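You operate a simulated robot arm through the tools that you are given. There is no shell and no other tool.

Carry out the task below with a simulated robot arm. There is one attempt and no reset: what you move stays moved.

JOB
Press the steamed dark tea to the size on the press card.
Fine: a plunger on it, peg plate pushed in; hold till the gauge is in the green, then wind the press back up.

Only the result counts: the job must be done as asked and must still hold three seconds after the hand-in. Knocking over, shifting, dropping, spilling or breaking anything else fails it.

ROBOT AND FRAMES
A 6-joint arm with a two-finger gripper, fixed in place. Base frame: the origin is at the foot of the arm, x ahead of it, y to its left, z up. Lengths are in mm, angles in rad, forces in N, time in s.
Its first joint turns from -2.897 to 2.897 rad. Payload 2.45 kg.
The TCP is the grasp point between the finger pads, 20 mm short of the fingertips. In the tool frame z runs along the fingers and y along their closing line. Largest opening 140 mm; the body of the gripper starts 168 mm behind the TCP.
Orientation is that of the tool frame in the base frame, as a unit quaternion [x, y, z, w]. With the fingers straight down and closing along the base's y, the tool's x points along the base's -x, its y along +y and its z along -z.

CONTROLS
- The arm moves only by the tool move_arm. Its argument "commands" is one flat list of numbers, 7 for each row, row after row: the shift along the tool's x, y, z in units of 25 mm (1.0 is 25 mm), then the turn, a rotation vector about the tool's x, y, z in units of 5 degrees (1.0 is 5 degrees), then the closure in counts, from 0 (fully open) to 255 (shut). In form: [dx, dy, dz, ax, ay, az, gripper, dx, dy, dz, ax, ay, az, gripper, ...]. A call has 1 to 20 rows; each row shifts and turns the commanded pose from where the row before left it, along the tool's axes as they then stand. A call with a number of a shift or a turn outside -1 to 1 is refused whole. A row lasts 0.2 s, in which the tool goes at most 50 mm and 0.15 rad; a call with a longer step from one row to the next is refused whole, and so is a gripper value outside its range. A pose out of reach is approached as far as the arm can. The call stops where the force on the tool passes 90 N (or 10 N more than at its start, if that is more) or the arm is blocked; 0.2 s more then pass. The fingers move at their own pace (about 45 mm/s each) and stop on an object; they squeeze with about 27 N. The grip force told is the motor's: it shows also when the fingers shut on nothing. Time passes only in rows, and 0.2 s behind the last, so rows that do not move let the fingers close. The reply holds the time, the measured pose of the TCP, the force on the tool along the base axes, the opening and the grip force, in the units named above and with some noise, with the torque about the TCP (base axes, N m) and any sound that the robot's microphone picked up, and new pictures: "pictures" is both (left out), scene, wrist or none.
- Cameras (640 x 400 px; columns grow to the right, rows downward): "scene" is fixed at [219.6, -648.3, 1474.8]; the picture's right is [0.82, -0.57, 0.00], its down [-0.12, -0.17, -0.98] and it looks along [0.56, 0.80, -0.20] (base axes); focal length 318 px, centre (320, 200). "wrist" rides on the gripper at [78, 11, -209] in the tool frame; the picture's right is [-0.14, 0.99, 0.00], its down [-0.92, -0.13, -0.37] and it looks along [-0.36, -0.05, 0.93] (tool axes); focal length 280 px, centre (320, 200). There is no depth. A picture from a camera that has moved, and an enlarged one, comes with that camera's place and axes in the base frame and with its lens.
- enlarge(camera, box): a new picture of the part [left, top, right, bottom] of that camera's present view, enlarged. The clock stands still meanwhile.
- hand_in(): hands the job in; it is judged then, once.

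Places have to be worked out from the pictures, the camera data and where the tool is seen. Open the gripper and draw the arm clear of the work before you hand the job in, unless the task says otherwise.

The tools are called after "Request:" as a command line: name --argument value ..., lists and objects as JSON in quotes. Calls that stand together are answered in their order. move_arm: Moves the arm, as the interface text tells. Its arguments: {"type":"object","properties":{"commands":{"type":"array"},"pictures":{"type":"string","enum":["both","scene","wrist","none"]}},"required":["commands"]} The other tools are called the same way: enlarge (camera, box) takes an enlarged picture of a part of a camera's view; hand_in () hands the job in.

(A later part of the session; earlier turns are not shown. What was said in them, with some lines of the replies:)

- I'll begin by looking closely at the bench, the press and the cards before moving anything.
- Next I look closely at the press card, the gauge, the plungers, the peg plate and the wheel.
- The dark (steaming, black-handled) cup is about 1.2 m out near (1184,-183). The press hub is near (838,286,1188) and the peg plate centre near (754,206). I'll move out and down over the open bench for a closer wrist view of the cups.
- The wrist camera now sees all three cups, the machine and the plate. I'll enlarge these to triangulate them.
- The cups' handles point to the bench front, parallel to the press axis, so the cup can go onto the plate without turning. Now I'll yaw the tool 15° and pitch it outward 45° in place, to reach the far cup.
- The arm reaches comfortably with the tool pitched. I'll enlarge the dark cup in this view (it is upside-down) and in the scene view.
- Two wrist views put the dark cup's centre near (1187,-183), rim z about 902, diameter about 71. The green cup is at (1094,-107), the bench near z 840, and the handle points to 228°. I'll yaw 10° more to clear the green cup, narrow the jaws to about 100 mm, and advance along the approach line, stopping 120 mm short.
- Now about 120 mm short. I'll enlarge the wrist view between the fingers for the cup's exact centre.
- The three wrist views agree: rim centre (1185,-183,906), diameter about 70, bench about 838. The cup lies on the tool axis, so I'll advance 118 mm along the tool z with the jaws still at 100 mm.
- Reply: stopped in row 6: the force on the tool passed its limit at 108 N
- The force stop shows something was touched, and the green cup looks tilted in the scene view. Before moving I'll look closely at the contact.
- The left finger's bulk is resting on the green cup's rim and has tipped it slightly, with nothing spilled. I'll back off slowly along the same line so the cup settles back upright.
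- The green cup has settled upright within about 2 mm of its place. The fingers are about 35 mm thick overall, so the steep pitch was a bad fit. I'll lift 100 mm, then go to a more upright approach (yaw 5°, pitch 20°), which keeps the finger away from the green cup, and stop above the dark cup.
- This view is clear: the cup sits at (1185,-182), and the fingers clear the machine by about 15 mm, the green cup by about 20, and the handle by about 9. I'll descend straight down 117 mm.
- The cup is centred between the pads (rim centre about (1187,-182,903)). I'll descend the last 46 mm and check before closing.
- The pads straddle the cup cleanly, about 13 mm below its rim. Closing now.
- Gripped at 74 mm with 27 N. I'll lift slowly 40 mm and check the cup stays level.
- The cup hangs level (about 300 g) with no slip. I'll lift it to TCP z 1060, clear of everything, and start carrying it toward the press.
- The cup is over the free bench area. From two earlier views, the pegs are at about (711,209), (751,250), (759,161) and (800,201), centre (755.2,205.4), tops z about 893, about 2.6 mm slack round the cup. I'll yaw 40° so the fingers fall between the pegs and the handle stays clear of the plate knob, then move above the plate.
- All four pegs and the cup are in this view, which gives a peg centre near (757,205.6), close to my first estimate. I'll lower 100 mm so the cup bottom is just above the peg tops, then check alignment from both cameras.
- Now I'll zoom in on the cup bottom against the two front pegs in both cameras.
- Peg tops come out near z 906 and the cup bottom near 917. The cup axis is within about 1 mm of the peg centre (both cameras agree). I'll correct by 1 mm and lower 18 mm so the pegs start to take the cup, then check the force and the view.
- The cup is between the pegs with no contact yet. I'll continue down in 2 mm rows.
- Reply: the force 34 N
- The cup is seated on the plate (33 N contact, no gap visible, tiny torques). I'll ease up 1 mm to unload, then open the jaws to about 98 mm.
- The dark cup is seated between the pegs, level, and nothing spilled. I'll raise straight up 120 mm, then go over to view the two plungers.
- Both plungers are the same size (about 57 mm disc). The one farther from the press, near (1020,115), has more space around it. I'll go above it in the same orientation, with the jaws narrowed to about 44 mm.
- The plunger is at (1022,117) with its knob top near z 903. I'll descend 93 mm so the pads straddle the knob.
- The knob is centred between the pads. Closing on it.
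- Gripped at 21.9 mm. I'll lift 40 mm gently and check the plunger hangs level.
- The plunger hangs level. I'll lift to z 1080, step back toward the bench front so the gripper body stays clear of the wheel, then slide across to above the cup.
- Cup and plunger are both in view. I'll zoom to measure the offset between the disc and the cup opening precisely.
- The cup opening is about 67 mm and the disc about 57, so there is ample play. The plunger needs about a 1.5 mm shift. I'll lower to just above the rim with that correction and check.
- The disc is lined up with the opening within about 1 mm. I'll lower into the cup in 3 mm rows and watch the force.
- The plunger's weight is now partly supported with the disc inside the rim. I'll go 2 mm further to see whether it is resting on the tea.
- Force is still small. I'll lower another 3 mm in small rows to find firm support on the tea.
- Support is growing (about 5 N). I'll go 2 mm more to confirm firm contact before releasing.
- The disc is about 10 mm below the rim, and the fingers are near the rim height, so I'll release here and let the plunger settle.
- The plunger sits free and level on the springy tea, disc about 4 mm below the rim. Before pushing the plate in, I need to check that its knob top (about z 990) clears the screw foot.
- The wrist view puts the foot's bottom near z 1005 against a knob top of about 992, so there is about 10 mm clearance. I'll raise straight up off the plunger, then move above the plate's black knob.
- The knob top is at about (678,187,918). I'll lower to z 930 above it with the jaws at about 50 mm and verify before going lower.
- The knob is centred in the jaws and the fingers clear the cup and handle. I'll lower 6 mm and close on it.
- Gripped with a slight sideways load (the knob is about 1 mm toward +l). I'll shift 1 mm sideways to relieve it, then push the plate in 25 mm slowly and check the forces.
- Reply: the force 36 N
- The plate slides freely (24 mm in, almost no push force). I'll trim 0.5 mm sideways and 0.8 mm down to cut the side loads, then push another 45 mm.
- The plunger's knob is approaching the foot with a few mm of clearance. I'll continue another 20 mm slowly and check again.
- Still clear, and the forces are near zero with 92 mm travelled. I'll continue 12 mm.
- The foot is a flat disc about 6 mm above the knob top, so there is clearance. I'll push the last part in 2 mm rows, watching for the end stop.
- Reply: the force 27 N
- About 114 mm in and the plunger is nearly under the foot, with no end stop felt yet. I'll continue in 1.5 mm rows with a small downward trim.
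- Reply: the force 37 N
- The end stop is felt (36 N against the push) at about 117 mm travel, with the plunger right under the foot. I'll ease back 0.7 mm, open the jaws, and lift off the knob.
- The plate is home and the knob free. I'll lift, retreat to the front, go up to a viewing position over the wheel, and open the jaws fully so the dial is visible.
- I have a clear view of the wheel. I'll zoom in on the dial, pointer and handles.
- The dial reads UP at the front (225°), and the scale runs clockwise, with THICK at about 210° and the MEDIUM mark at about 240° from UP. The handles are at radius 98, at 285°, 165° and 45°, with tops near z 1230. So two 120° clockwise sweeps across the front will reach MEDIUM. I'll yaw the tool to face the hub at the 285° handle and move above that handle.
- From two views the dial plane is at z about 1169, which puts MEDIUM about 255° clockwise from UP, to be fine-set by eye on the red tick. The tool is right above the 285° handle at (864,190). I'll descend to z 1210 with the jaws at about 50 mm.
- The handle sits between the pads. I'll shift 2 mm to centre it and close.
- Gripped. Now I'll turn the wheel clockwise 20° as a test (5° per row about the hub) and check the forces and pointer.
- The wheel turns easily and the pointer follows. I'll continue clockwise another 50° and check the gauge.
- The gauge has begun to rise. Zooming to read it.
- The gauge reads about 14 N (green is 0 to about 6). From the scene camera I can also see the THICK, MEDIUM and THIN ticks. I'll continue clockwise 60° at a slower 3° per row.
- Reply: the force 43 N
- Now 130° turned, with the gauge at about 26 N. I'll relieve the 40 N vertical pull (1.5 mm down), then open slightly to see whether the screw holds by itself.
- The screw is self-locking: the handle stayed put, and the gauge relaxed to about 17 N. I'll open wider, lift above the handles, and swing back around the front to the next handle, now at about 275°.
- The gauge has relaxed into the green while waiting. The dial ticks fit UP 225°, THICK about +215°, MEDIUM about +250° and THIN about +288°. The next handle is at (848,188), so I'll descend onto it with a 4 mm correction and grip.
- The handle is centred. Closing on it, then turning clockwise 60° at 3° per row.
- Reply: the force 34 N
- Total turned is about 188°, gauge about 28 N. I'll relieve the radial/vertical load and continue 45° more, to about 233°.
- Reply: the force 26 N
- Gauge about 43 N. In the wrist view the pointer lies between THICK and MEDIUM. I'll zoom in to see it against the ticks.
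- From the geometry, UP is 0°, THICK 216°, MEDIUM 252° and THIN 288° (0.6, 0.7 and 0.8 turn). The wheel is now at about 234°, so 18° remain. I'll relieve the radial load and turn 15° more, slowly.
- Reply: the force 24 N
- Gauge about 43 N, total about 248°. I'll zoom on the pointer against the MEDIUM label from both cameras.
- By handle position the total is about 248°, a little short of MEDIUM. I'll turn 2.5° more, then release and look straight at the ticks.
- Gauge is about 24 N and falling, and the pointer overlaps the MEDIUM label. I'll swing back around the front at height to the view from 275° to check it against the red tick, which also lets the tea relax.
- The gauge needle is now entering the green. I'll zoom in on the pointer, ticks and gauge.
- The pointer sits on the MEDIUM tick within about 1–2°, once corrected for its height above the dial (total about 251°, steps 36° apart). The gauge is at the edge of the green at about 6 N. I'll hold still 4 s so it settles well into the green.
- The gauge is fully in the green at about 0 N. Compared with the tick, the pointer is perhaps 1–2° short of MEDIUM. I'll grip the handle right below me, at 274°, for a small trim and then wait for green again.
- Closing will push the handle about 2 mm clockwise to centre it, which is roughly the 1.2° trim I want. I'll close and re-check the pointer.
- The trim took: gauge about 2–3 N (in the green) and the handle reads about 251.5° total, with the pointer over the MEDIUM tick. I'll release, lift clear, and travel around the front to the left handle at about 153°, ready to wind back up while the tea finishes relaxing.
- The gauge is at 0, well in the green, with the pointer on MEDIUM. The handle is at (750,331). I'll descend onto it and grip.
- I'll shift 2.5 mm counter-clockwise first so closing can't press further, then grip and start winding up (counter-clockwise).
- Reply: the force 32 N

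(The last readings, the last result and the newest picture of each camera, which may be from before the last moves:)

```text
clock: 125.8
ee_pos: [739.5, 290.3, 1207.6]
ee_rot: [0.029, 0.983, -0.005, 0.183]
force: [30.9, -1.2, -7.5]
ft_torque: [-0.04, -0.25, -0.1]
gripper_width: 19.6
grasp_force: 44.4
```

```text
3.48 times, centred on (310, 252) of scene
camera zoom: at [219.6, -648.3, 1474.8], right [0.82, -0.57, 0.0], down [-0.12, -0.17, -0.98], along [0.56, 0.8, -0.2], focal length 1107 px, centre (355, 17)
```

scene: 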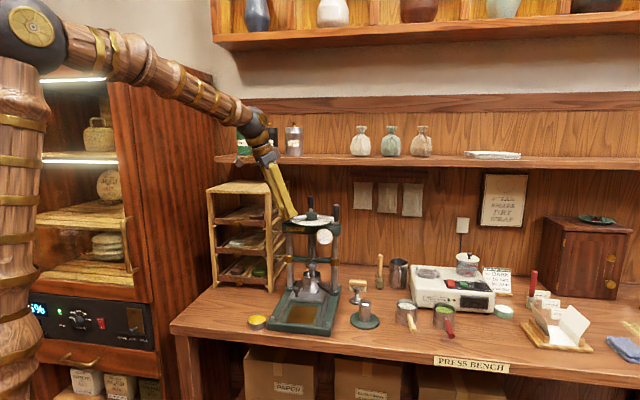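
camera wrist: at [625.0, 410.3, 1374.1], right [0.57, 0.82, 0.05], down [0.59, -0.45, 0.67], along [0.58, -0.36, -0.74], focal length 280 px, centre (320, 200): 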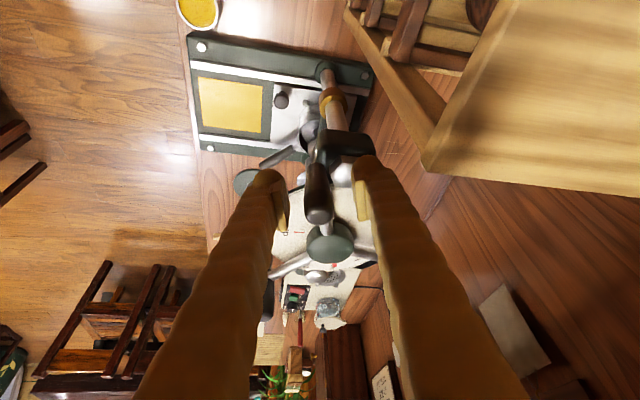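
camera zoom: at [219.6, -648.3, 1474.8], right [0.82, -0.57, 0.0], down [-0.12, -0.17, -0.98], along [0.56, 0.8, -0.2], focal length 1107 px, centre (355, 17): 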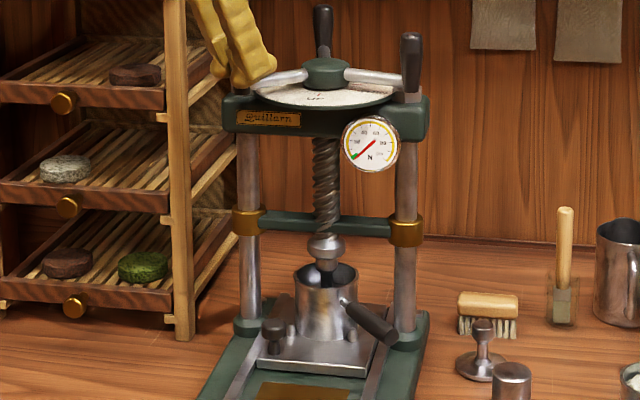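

Winding up works. I'll trim the 1 mm radial offset and continue counter-clockwise 95°.

Request:
move_arm --commands '[-0.037, 0, 0.0144, 0, 0, 0, 255, -0.0139, -0.3416, 0.0053, -0.357, 0, -0.934, 255, -0.0139, -0.3416, 0.0053, -0.357, 0, -0.934, 255, -0.0139, -0.3416, 0.0053, -0.357, 0, -0.934, 255, -0.0139, -0.3416, 0.0053, -0.357, 0, -0.934, 255, -0.0139, -0.3416, 0.0053, -0.357, 0, -0.934, 255, -0.0139, -0.3416, 0.0053, -0.357, 0, -0.934, 255, -0.0139, -0.3416, 0.0053, -0.357, 0, -0.934, 255, -0.0139, -0.3416, 0.0053, -0.357, 0, -0.934, 255, -0.0139, -0.3416, 0.0053, -0.357, 0, -0.934, 255, -0.0139, -0.3416, 0.0053, -0.357, 0, -0.934, 255]' --pictures "none"

Request:
move_arm --commands '[-0.0139, -0.3416, 0.0053, -0.357, 0, -0.934, 255, -0.0139, -0.3416, 0.0053, -0.357, 0, -0.934, 255, -0.0139, -0.3416, 0.0053, -0.357, 0, -0.934, 255, -0.0139, -0.3416, 0.0053, -0.357, 0, -0.934, 255, -0.0139, -0.3416, 0.0053, -0.357, 0, -0.934, 255, -0.0139, -0.3416, 0.0053, -0.357, 0, -0.934, 255, -0.0139, -0.3416, 0.0053, -0.357, 0, -0.934, 255, -0.0139, -0.3416, 0.0053, -0.357, 0, -0.934, 255, -0.0139, -0.3416, 0.0053, -0.357, 0, -0.934, 255]' --pictures "both"

Request:
enlarge --camera "scene" --box '[275, 195, 345, 310]'

```text
clock: 128.2
ee_pos: [769.4, 214.7, 1207.4]
ee_rot: [-0.39, 0.903, 0.07, 0.168]
force: [11.9, 13.7, -9.4]
ft_torque: [0.04, 0.11, -0.1]
gripper_width: 19.7
grasp_force: 44.5
```

```text
clock: 130.2
ee_pos: [838.2, 185.6, 1209.2]
ee_rot: [0.705, -0.686, -0.128, -0.127]
force: [-3.6, 6.9, -8.7]
ft_torque: [0.09, 0.06, 0.01]
gripper_width: 20.0
grasp_force: 44.6
camera wrist: at [831.8, 38.9, 1375.0], right [-0.99, 0.1, 0.05], down [0.11, 0.73, 0.67], along [0.04, 0.67, -0.74], focal length 280 px, centre (320, 200)
```

scene: 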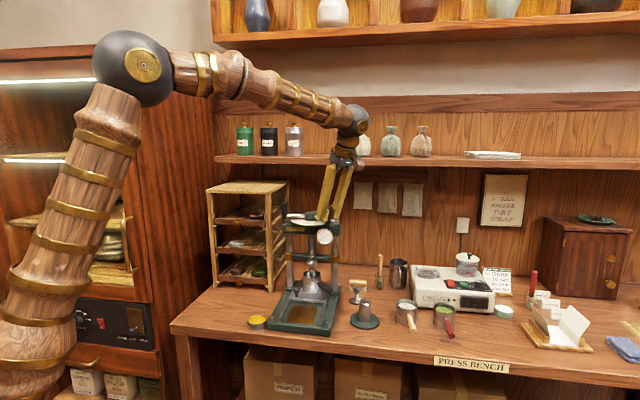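
wrist: 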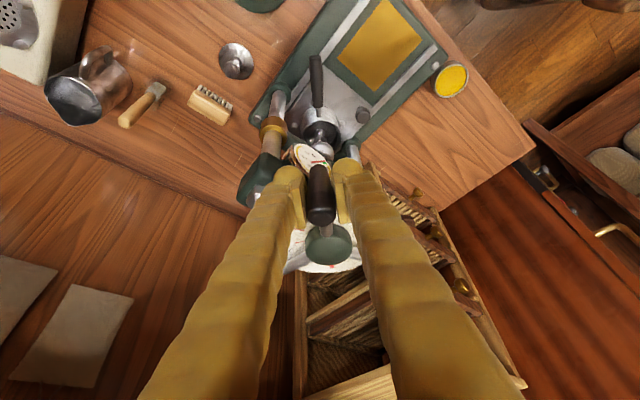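

```text
3.48 times, centred on (310, 252) of scene
camera zoom: at [219.6, -648.3, 1474.8], right [0.82, -0.57, 0.0], down [-0.12, -0.17, -0.98], along [0.56, 0.8, -0.2], focal length 1107 px, centre (355, 17)
```

zoom: 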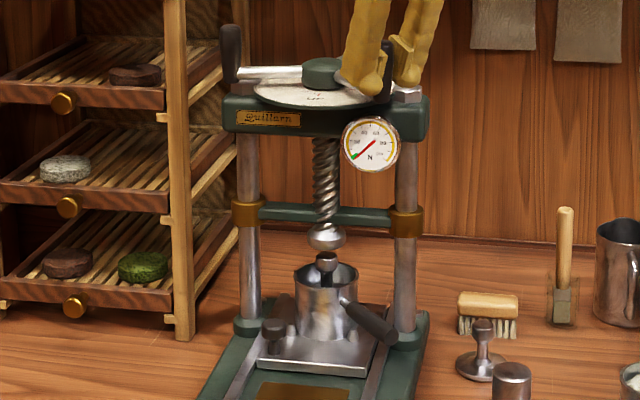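

The foot has lifted off and the plunger stays down on the pressed tea. I'll turn 15° more, then release and go for the next handle on the left.

Request:
move_arm --commands '[-0.0139, -0.3416, 0.0053, -0.357, 0, -0.934, 255, -0.0139, -0.3416, 0.0053, -0.357, 0, -0.934, 255, -0.0139, -0.3416, 0.0053, -0.357, 0, -0.934, 255, 0, 0, 0, 0, 0, 0, 158, 0, 0, 0, 0, 0, 0, 158, -0.336, 0, -0.885, 0, 0, 0, 150, -0.336, 0, -0.885, 0, 0, 0, 150, -0.336, 0, -0.885, 0, 0, 0, 150, -0.0139, 0.3416, 0.0053, 0.355, 0, 0.935, 150, -0.0139, 0.3416, 0.0053, 0.355, 0, 0.935, 150, -0.0139, 0.3416, 0.0053, 0.355, 0, 0.935, 150, -0.0139, 0.3416, 0.0053, 0.355, 0, 0.935, 150, -0.0139, 0.3416, 0.0053, 0.355, 0, 0.935, 150, -0.0139, 0.3416, 0.0053, 0.355, 0, 0.935, 150, -0.0139, 0.3416, 0.0053, 0.355, 0, 0.935, 150, -0.0139, 0.3416, 0.0053, 0.355, 0, 0.935, 150, -0.0139, 0.3416, 0.0053, 0.355, 0, 0.935, 150, -0.0139, 0.3416, 0.0053, 0.355, 0, 0.935, 150, -0.0139, 0.3416, 0.0053, 0.355, 0, 0.935, 150, -0.0139, 0.3416, 0.0053, 0.355, 0, 0.935, 150]' --pictures "none"

Request:
move_arm --commands '[-0.0139, 0.3416, 0.0053, 0.355, 0, 0.935, 150, -0.0139, 0.3416, 0.0053, 0.355, 0, 0.935, 150, -0.0139, 0.3416, 0.0053, 0.355, 0, 0.935, 150, -0.0139, 0.3416, 0.0053, 0.355, 0, 0.935, 150, -0.0139, 0.3416, 0.0053, 0.355, 0, 0.935, 150, -0.0139, 0.3416, 0.0053, 0.355, 0, 0.935, 150, -0.0139, 0.3416, 0.0053, 0.355, 0, 0.935, 150, -0.0139, 0.3416, 0.0053, 0.355, 0, 0.935, 150, -0.0139, 0.3416, 0.0053, 0.355, 0, 0.935, 150, -0.0139, 0.3416, 0.0053, 0.355, 0, 0.935, 150, -0.0139, 0.3416, 0.0053, 0.355, 0, 0.935, 150, -0.0139, 0.3416, 0.0053, 0.355, 0, 0.935, 150]' --pictures "both"

Request:
enlarge --camera "wrist" --box '[220, 100, 420, 260]'

Request:
enlarge --camera "scene" --box '[275, 195, 345, 310]'

```text
clock: 134.4
ee_pos: [769.0, 212.4, 1279.9]
ee_rot: [-0.387, 0.904, 0.072, 0.167]
force: [0.2, 0.1, 0.1]
ft_torque: [0.02, 0.06, 0.01]
gripper_width: 57.7
grasp_force: 0.0
```

```text
clock: 137.1
ee_pos: [741.0, 305.8, 1279.6]
ee_rot: [0.117, 0.976, -0.02, 0.181]
force: [0.0, -0.4, -0.5]
ft_torque: [-0.02, -0.02, -0.01]
gripper_width: 58.0
grasp_force: 0.1
camera wrist: at [600.2, 351.0, 1447.1], right [0.36, 0.93, 0.05], down [0.68, -0.3, 0.67], along [0.64, -0.21, -0.74], focal length 280 px, centre (320, 200)
```

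scene: 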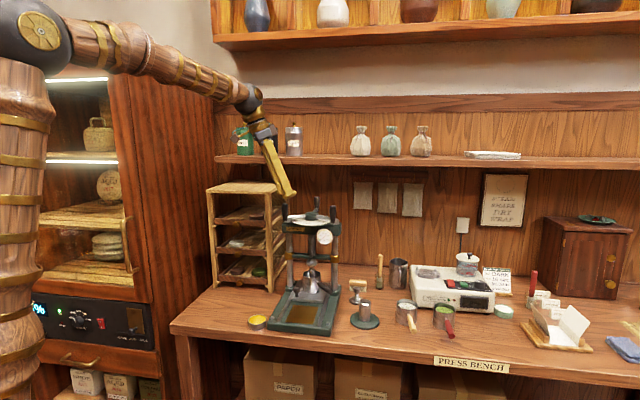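
wrist: 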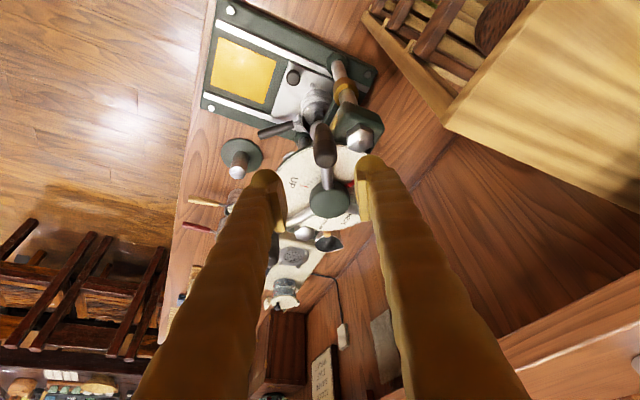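

```text
2.50 times, centred on (320, 180) of wrist
camera zoom: at [600.2, 351.0, 1447.1], right [0.36, 0.93, 0.05], down [0.68, -0.3, 0.67], along [0.64, -0.21, -0.74], focal length 701 px, centre (320, 250)
```

zoom: 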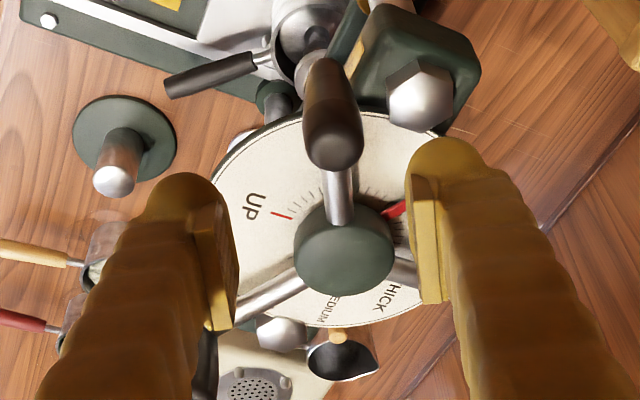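

```text
3.48 times, centred on (310, 252) of scene
camera zoom: at [219.6, -648.3, 1474.8], right [0.82, -0.57, 0.0], down [-0.12, -0.17, -0.98], along [0.56, 0.8, -0.2], focal length 1107 px, centre (355, 17)
```

zoom: 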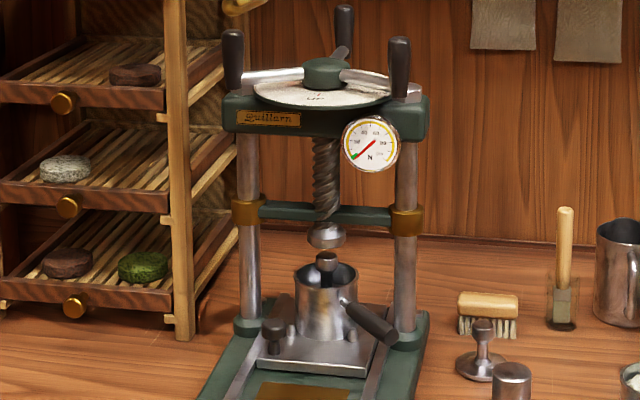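

The next handle is at (744,313), 164° round, with about 121° left to UP. I'll descend onto it with a 7 mm correction, grip, and wind up 60°.

Request:
move_arm --commands '[0.242, 0.07, 0.678, 0, 0, 0, 158, 0.242, 0.07, 0.678, 0, 0, 0, 158, 0.242, 0.07, 0.678, 0, 0, 0, 158, 0.242, 0.07, 0.678, 0, 0, 0, 158, 0, 0, 0, 0, 0, 0, 158]' --pictures "wrist"

Request:
enlarge --camera "wrist" --box '[220, 100, 420, 260]'

```text
clock: 138.2
ee_pos: [742.6, 312.2, 1208.0]
ee_rot: [0.117, 0.976, -0.02, 0.181]
force: [-0.4, 0.4, -1.0]
ft_torque: [0.0, 0.0, 0.01]
gripper_width: 53.2
grasp_force: 0.1
camera wrist: at [603.9, 358.1, 1375.3], right [0.36, 0.93, 0.05], down [0.68, -0.3, 0.67], along [0.64, -0.21, -0.74], focal length 280 px, centre (320, 200)
```

wrist: 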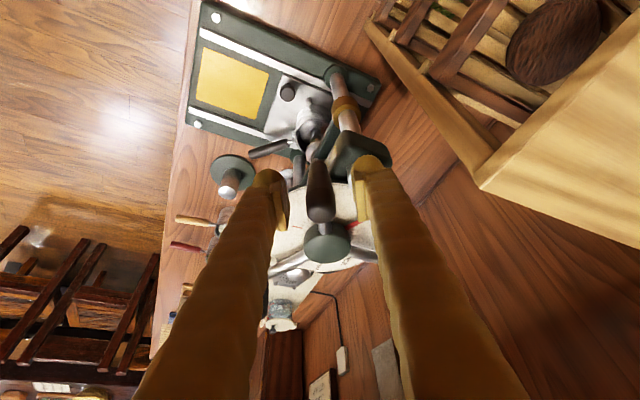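

```text
2.50 times, centred on (320, 180) of wrist
camera zoom: at [603.9, 358.1, 1375.3], right [0.36, 0.93, 0.05], down [0.68, -0.3, 0.67], along [0.64, -0.21, -0.74], focal length 701 px, centre (320, 250)
```

zoom: 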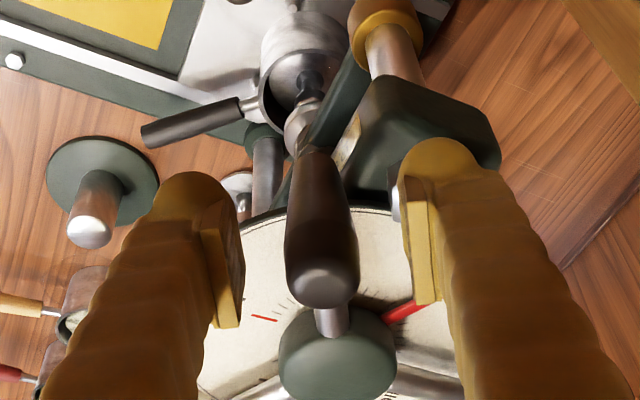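

The handle is centred in the jaws. I'll close and wind counter-clockwise 60°.

Request:
move_arm --commands '[0, 0, 0, 0, 0, 0, 255, 0, 0, 0, 0, 0, 0, 255, 0, 0, 0, 0, 0, 0, 255, 0, 0, 0, 0, 0, 0, 255, -0.0139, -0.3416, 0.0053, -0.357, 0, -0.934, 255, -0.0139, -0.3416, 0.0053, -0.357, 0, -0.934, 255, -0.0139, -0.3416, 0.0053, -0.357, 0, -0.934, 255, -0.0139, -0.3416, 0.0053, -0.357, 0, -0.934, 255, -0.0139, -0.3416, 0.0053, -0.357, 0, -0.934, 255, -0.0139, -0.3416, 0.0053, -0.357, 0, -0.934, 255, -0.0139, -0.3416, 0.0053, -0.357, 0, -0.934, 255, -0.0139, -0.3416, 0.0053, -0.357, 0, -0.934, 255, -0.0139, -0.3416, 0.0053, -0.357, 0, -0.934, 255, -0.0139, -0.3416, 0.0053, -0.357, 0, -0.934, 255, -0.0139, -0.3416, 0.0053, -0.357, 0, -0.934, 255, -0.0139, -0.3416, 0.0053, -0.357, 0, -0.934, 255]' --pictures "none"

```text
clock: 141.7
ee_pos: [770.4, 219.0, 1207.4]
ee_rot: [-0.387, 0.904, 0.073, 0.167]
force: [-19.0, -18.9, 5.6]
ft_torque: [-0.11, 0.22, -0.09]
gripper_width: 19.6
grasp_force: 44.7
```

Halfway (224.5°). I'll shift 2 mm outward to unload the radial force, then wind up 55° more and check the pointer.

Request:
move_arm --commands '[0.075, 0, -0.029, 0, 0, 0, 255, -0.0139, -0.3416, 0.0053, -0.357, 0, -0.934, 255, -0.0139, -0.3416, 0.0053, -0.357, 0, -0.934, 255, -0.0139, -0.3416, 0.0053, -0.357, 0, -0.934, 255, -0.0139, -0.3416, 0.0053, -0.357, 0, -0.934, 255, -0.0139, -0.3416, 0.0053, -0.357, 0, -0.934, 255, -0.0139, -0.3416, 0.0053, -0.357, 0, -0.934, 255, -0.0139, -0.3416, 0.0053, -0.357, 0, -0.934, 255, -0.0139, -0.3416, 0.0053, -0.357, 0, -0.934, 255, -0.0139, -0.3416, 0.0053, -0.357, 0, -0.934, 255, -0.0139, -0.3416, 0.0053, -0.357, 0, -0.934, 255, -0.0139, -0.3416, 0.0053, -0.357, 0, -0.934, 255]' --pictures "both"

Request:
enlarge --camera "scene" --box '[275, 195, 345, 310]'

Request:
enlarge --camera "scene" --box '[290, 205, 335, 230]'

Request:
enlarge --camera "wrist" --box '[220, 100, 420, 300]'

```text
clock: 144.2
ee_pos: [855.0, 190.3, 1207.5]
ee_rot: [0.761, -0.623, -0.141, -0.115]
force: [-0.7, 5.2, -14.3]
ft_torque: [0.21, 0.15, -0.12]
gripper_width: 19.7
grasp_force: 44.4
camera wrist: at [874.7, 44.6, 1374.1], right [-1.0, -0.07, 0.05], down [-0.02, 0.74, 0.67], along [-0.08, 0.67, -0.74], focal length 280 px, centre (320, 200)
```

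scene: 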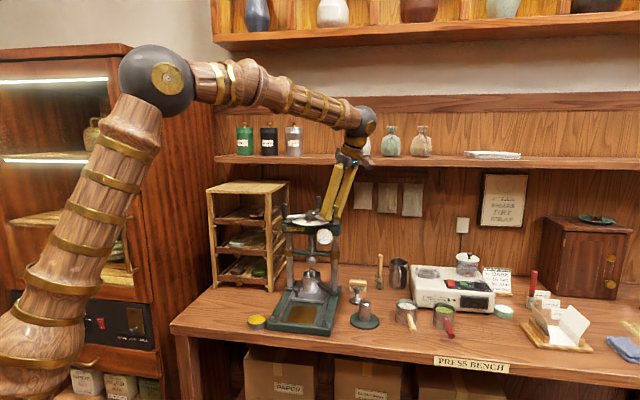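
wrist: 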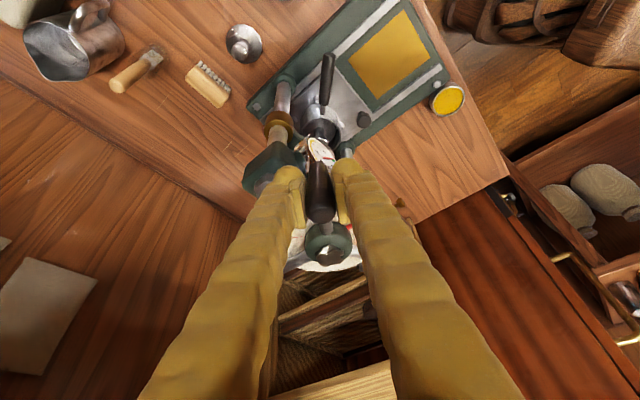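

```text
3.48 times, centred on (310, 252) of scene
camera zoom: at [219.6, -648.3, 1474.8], right [0.82, -0.57, 0.0], down [-0.12, -0.17, -0.98], along [0.56, 0.8, -0.2], focal length 1107 px, centre (355, 17)
```

zoom: 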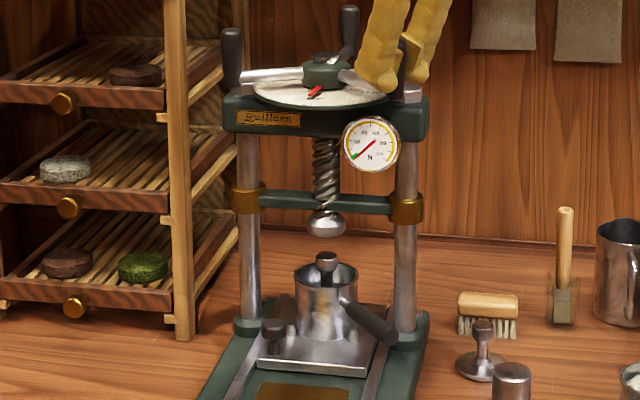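

```text
14.22 times, centred on (312, 218) of scene
camera zoom: at [219.6, -648.3, 1474.8], right [0.82, -0.57, 0.0], down [-0.12, -0.17, -0.98], along [0.56, 0.8, -0.2], focal length 4528 px, centre (427, -49)
```

zoom: 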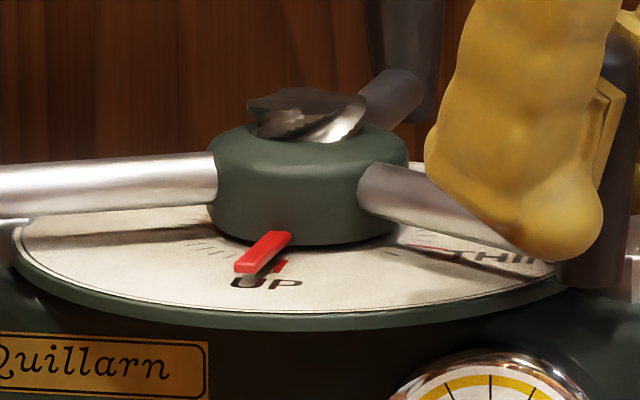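

```text
2.00 times, centred on (320, 200) of wrist
camera zoom: at [874.7, 44.6, 1374.1], right [-1.0, -0.07, 0.05], down [-0.02, 0.74, 0.67], along [-0.08, 0.67, -0.74], focal length 561 px, centre (320, 200)
```

zoom: 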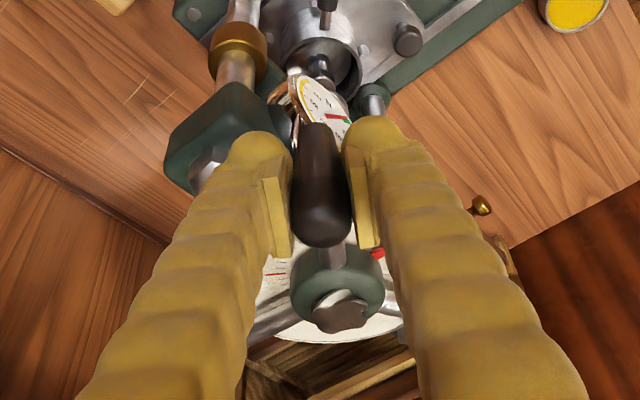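

Pointer is about 5° short of UP. I'll turn two rows of 2.5° more and check against the UP mark.

Request:
move_arm --commands '[-0.004, -0.171, 0.0016, -0.179, 0, -0.467, 255, -0.004, -0.171, 0.0016, -0.179, 0, -0.467, 255, 0, 0, 0, 0, 0, 0, 255]' --pictures "none"

Request:
enlarge --camera "scene" --box '[290, 205, 335, 230]'

```text
clock: 145.1
ee_pos: [864.0, 193.5, 1206.2]
ee_rot: [0.786, -0.59, -0.146, -0.109]
force: [-26.1, -23.0, -18.4]
ft_torque: [-0.35, 0.15, 0.1]
gripper_width: 19.6
grasp_force: 44.3
```

```text
14.22 times, centred on (312, 218) of scene
camera zoom: at [219.6, -648.3, 1474.8], right [0.82, -0.57, 0.0], down [-0.12, -0.17, -0.98], along [0.56, 0.8, -0.2], focal length 4528 px, centre (427, -49)
```

zoom: 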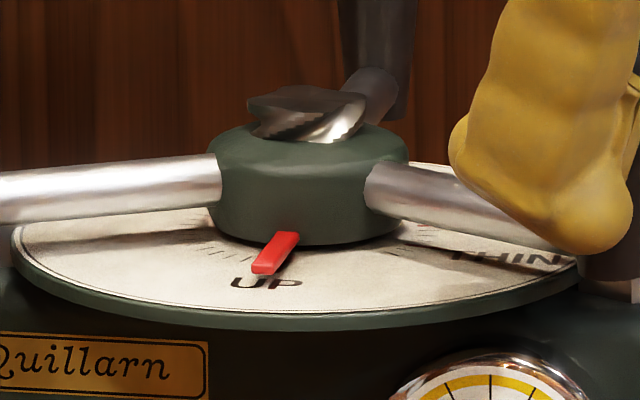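

The pointer is on UP and the end stop is felt (31 N). I'll release, lift clear of the handles, and withdraw the arm upward and back.

Request:
move_arm --commands '[0, 0.03, 0, 0, 0, 0, 255, 0, 0, 0, 0, 0, 0, 158, 0, 0, 0, 0, 0, 0, 158, 0, 0, 0, 0, 0, 0, 150, -0.355, 0, -0.92, 0, 0, 0, 120, -0.355, 0, -0.92, 0, 0, 0, 100, -0.355, 0, -0.92, 0, 0, 0, 80, -0.355, 0, -0.92, 0, 0, 0, 60, -0.355, 0, -0.92, 0, 0, 0, 40, -0.355, 0, -0.92, 0, 0, 0, 20, 0.6, 0, -0.9, 0, 0, 0, 0, 0.6, 0, -0.9, 0, 0, 0, 0, 0.6, 0, -0.9, 0, 0, 0, 0, 0.6, 0, -0.9, 0, 0, 0, 0]' --pictures "both"

Request:
enlarge --camera "scene" --box '[270, 195, 350, 325]'

Request:
enlarge --camera "scene" --box '[290, 205, 345, 250]'

Request:
enlarge --camera "scene" --box '[340, 240, 540, 350]'

```text
clock: 148.1
ee_pos: [887.3, 109.1, 1416.8]
ee_rot: [0.788, -0.588, -0.146, -0.11]
force: [-0.8, -0.3, 0.7]
ft_torque: [-0.04, -0.06, 0.01]
gripper_width: 140.0
grasp_force: 0.1
camera wrist: at [919.0, -35.4, 1584.6], right [-0.99, -0.16, 0.05], down [-0.08, 0.73, 0.67], along [-0.14, 0.66, -0.74], focal length 280 px, centre (320, 200)
```

scene: 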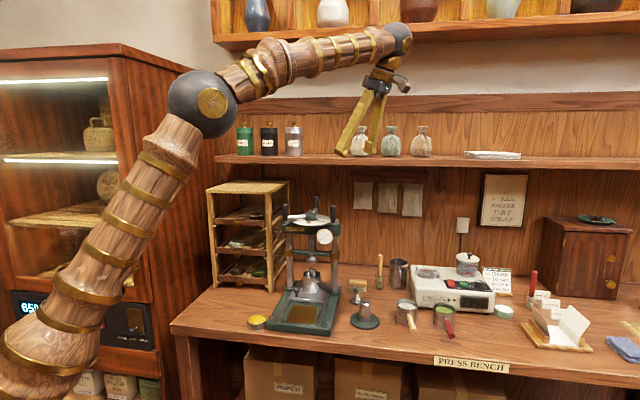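
wrist: 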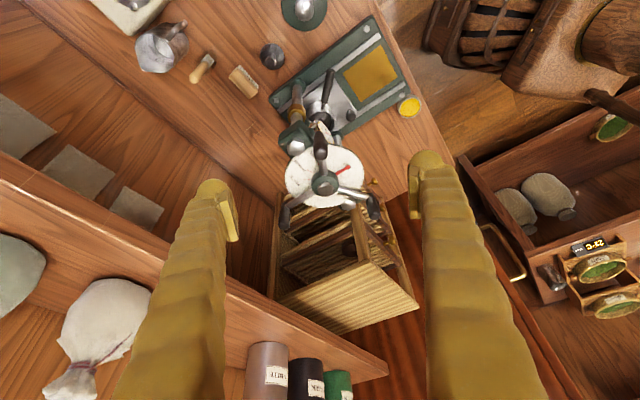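

```text
3.08 times, centred on (310, 260) of scene
camera zoom: at [219.6, -648.3, 1474.8], right [0.82, -0.57, 0.0], down [-0.12, -0.17, -0.98], along [0.56, 0.8, -0.2], focal length 980 px, centre (351, 15)
```

zoom: 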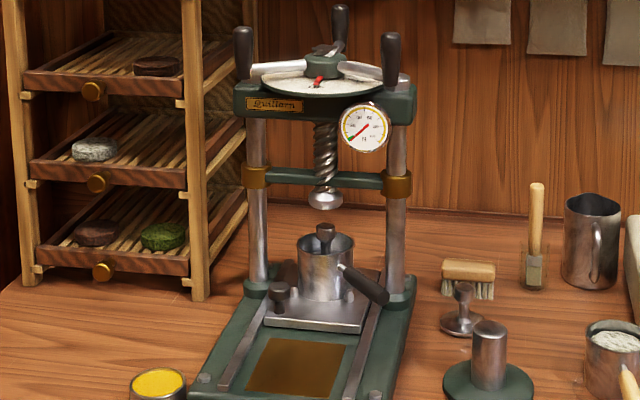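

```text
8.89 times, centred on (318, 228) of scene
camera zoom: at [219.6, -648.3, 1474.8], right [0.82, -0.57, 0.0], down [-0.12, -0.17, -0.98], along [0.56, 0.8, -0.2], focal length 2830 px, centre (342, -44)
```

zoom: 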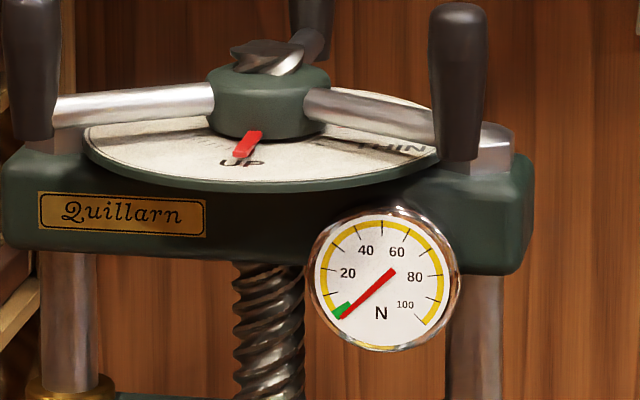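

```text
3.20 times, centred on (440, 295) of scene
camera zoom: at [219.6, -648.3, 1474.8], right [0.82, -0.57, 0.0], down [-0.12, -0.17, -0.98], along [0.56, 0.8, -0.2], focal length 1019 px, centre (-64, -104)
```

zoom: 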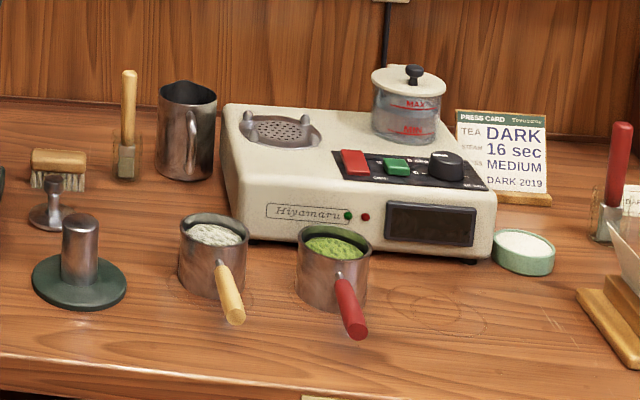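

The press is back at UP, the gauge reads 0, and the pressed cup and plunger sit on the plate. I'll compare the green cup against the very first picture using the same enlargement box.

Request:
enlarge --camera "scene" --box '[390, 280, 520, 350]'

Request:
enlarge --camera "scene" --box '[335, 255, 425, 345]'

```text
4.92 times, centred on (455, 315) of scene
camera zoom: at [219.6, -648.3, 1474.8], right [0.82, -0.57, 0.0], down [-0.12, -0.17, -0.98], along [0.56, 0.8, -0.2], focal length 1567 px, centre (-345, -366)
```

zoom: 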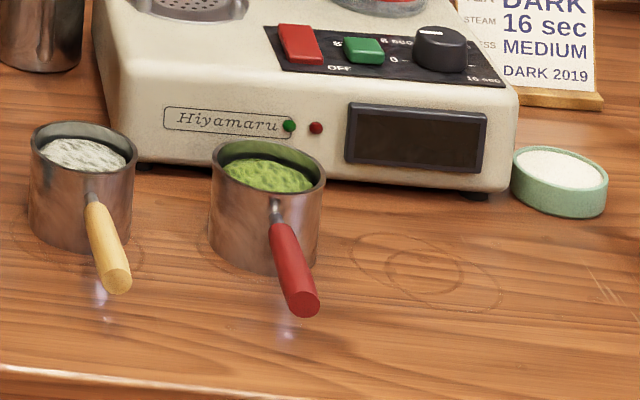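

```text
4.44 times, centred on (380, 300) of scene
camera zoom: at [219.6, -648.3, 1474.8], right [0.82, -0.57, 0.0], down [-0.12, -0.17, -0.98], along [0.56, 0.8, -0.2], focal length 1415 px, centre (53, -244)
```

zoom: 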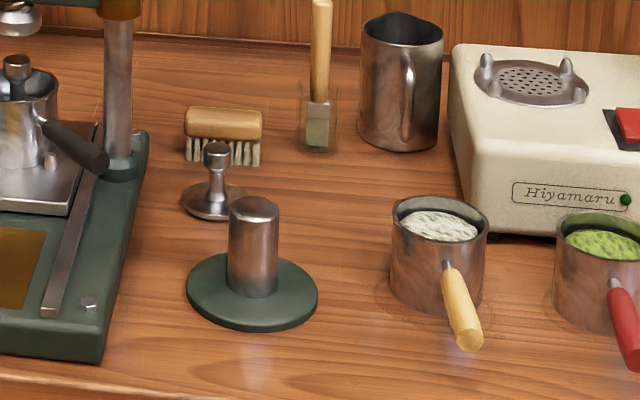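

The green cup stands upright within about 3 mm of its first place (turned about 4° by the early touch). It is safer to leave it than to nudge it again. I'll draw the arm well clear toward its starting area.

Request:
move_arm --commands '[-0.525, 0.904, 0.018, 0, 0, 0, 0, -0.525, 0.904, 0.018, 0, 0, 0, 0, -0.525, 0.904, 0.018, 0, 0, 0, 0, -0.525, 0.904, 0.018, 0, 0, 0, 0, -0.525, 0.904, 0.018, 0, 0, 0, 0, -0.525, 0.904, 0.018, 0, 0, 0, 0, -0.525, 0.904, 0.018, 0, 0, 0, 0, -0.525, 0.904, 0.018, 0, 0, 0, 0, -0.525, 0.904, 0.018, 0, 0, 0, 0, -0.525, 0.904, 0.018, 0, 0, 0, 0, -0.525, 0.904, 0.018, 0, 0, 0, 0, -0.525, 0.904, 0.018, 0, 0, 0, 0, 0, 0, 0, 0, 0, 0, 0, 0, 0, 0, 0, 0, 0, 0]' --pictures "both"

Request:
enlarge --camera "scene" --box '[270, 195, 350, 325]'

```text
clock: 151.1
ee_pos: [586.4, 175.6, 1469.1]
ee_rot: [0.787, -0.589, -0.146, -0.11]
force: [-0.1, -1.4, 0.3]
ft_torque: [0.0, -0.01, -0.01]
gripper_width: 140.1
grasp_force: 0.0
camera wrist: at [617.6, 30.7, 1635.4], right [-0.99, -0.16, 0.05], down [-0.08, 0.73, 0.67], along [-0.14, 0.66, -0.74], focal length 280 px, centre (320, 200)
```

scene: 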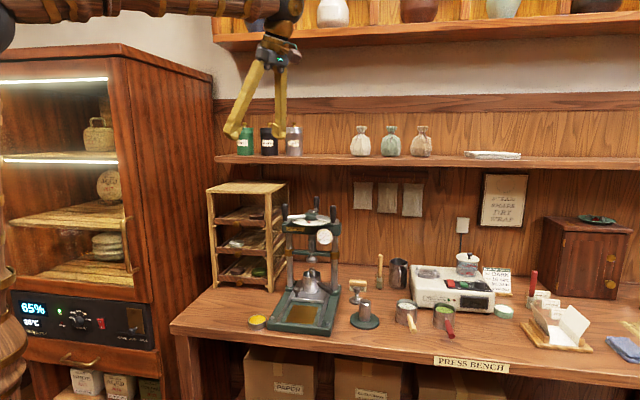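
wrist: 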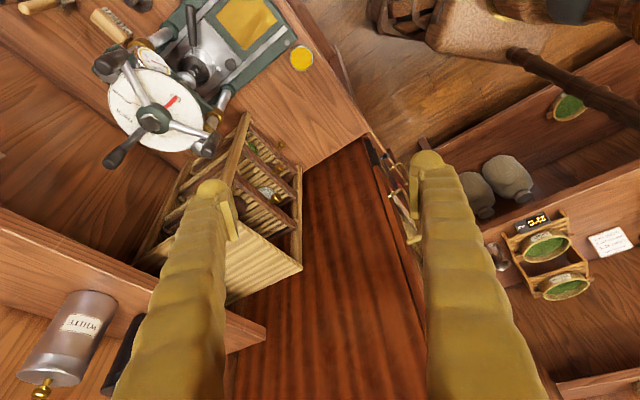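

```text
3.08 times, centred on (310, 260) of scene
camera zoom: at [219.6, -648.3, 1474.8], right [0.82, -0.57, 0.0], down [-0.12, -0.17, -0.98], along [0.56, 0.8, -0.2], focal length 980 px, centre (351, 15)
```

zoom: 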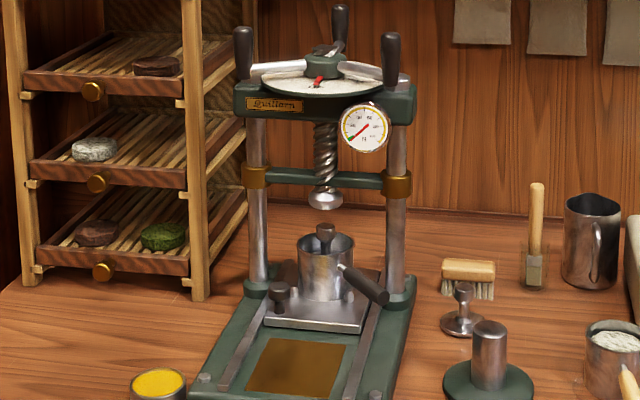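

The arm is clear, the jaws are open, the press is wound back to UP, and the plate is in with the pressed cup and plunger at rest. Handing in.

Request:
hand_in

```text
The job is handed in.
```

The dark tea is pressed to MEDIUM, as the press card asks, and the press is wound back up. I've handed the job in but haven't seen the verdict. One thing may count against it: early on I bumped the green tea cup.

- **Cup and plunger:** the black-handled cup of steamed dark tea sits between the four pegs with a plunger on the tea. I pushed the peg plate in until it hit its end stop.
- **Pressing:** I turned the wheel clockwise about 251–252° from UP, which put the pointer on the MEDIUM mark. The gauge peaked around 43 N, and I held until it fell to about 0, well inside the green.
- **Winding back:** I turned the wheel counter-clockwise until it stopped at UP. The gauge reads 0. The arm is clear and the gripper is open.

**Green cup:** on my first approach to the dark cup, the side of a finger pressed on the green cup's rim and tipped it briefly. I backed off and it settled upright with nothing spilled. It now stands about 3 mm from its first place and turned about 4°. I left it there, because nudging it back could have made things worse.
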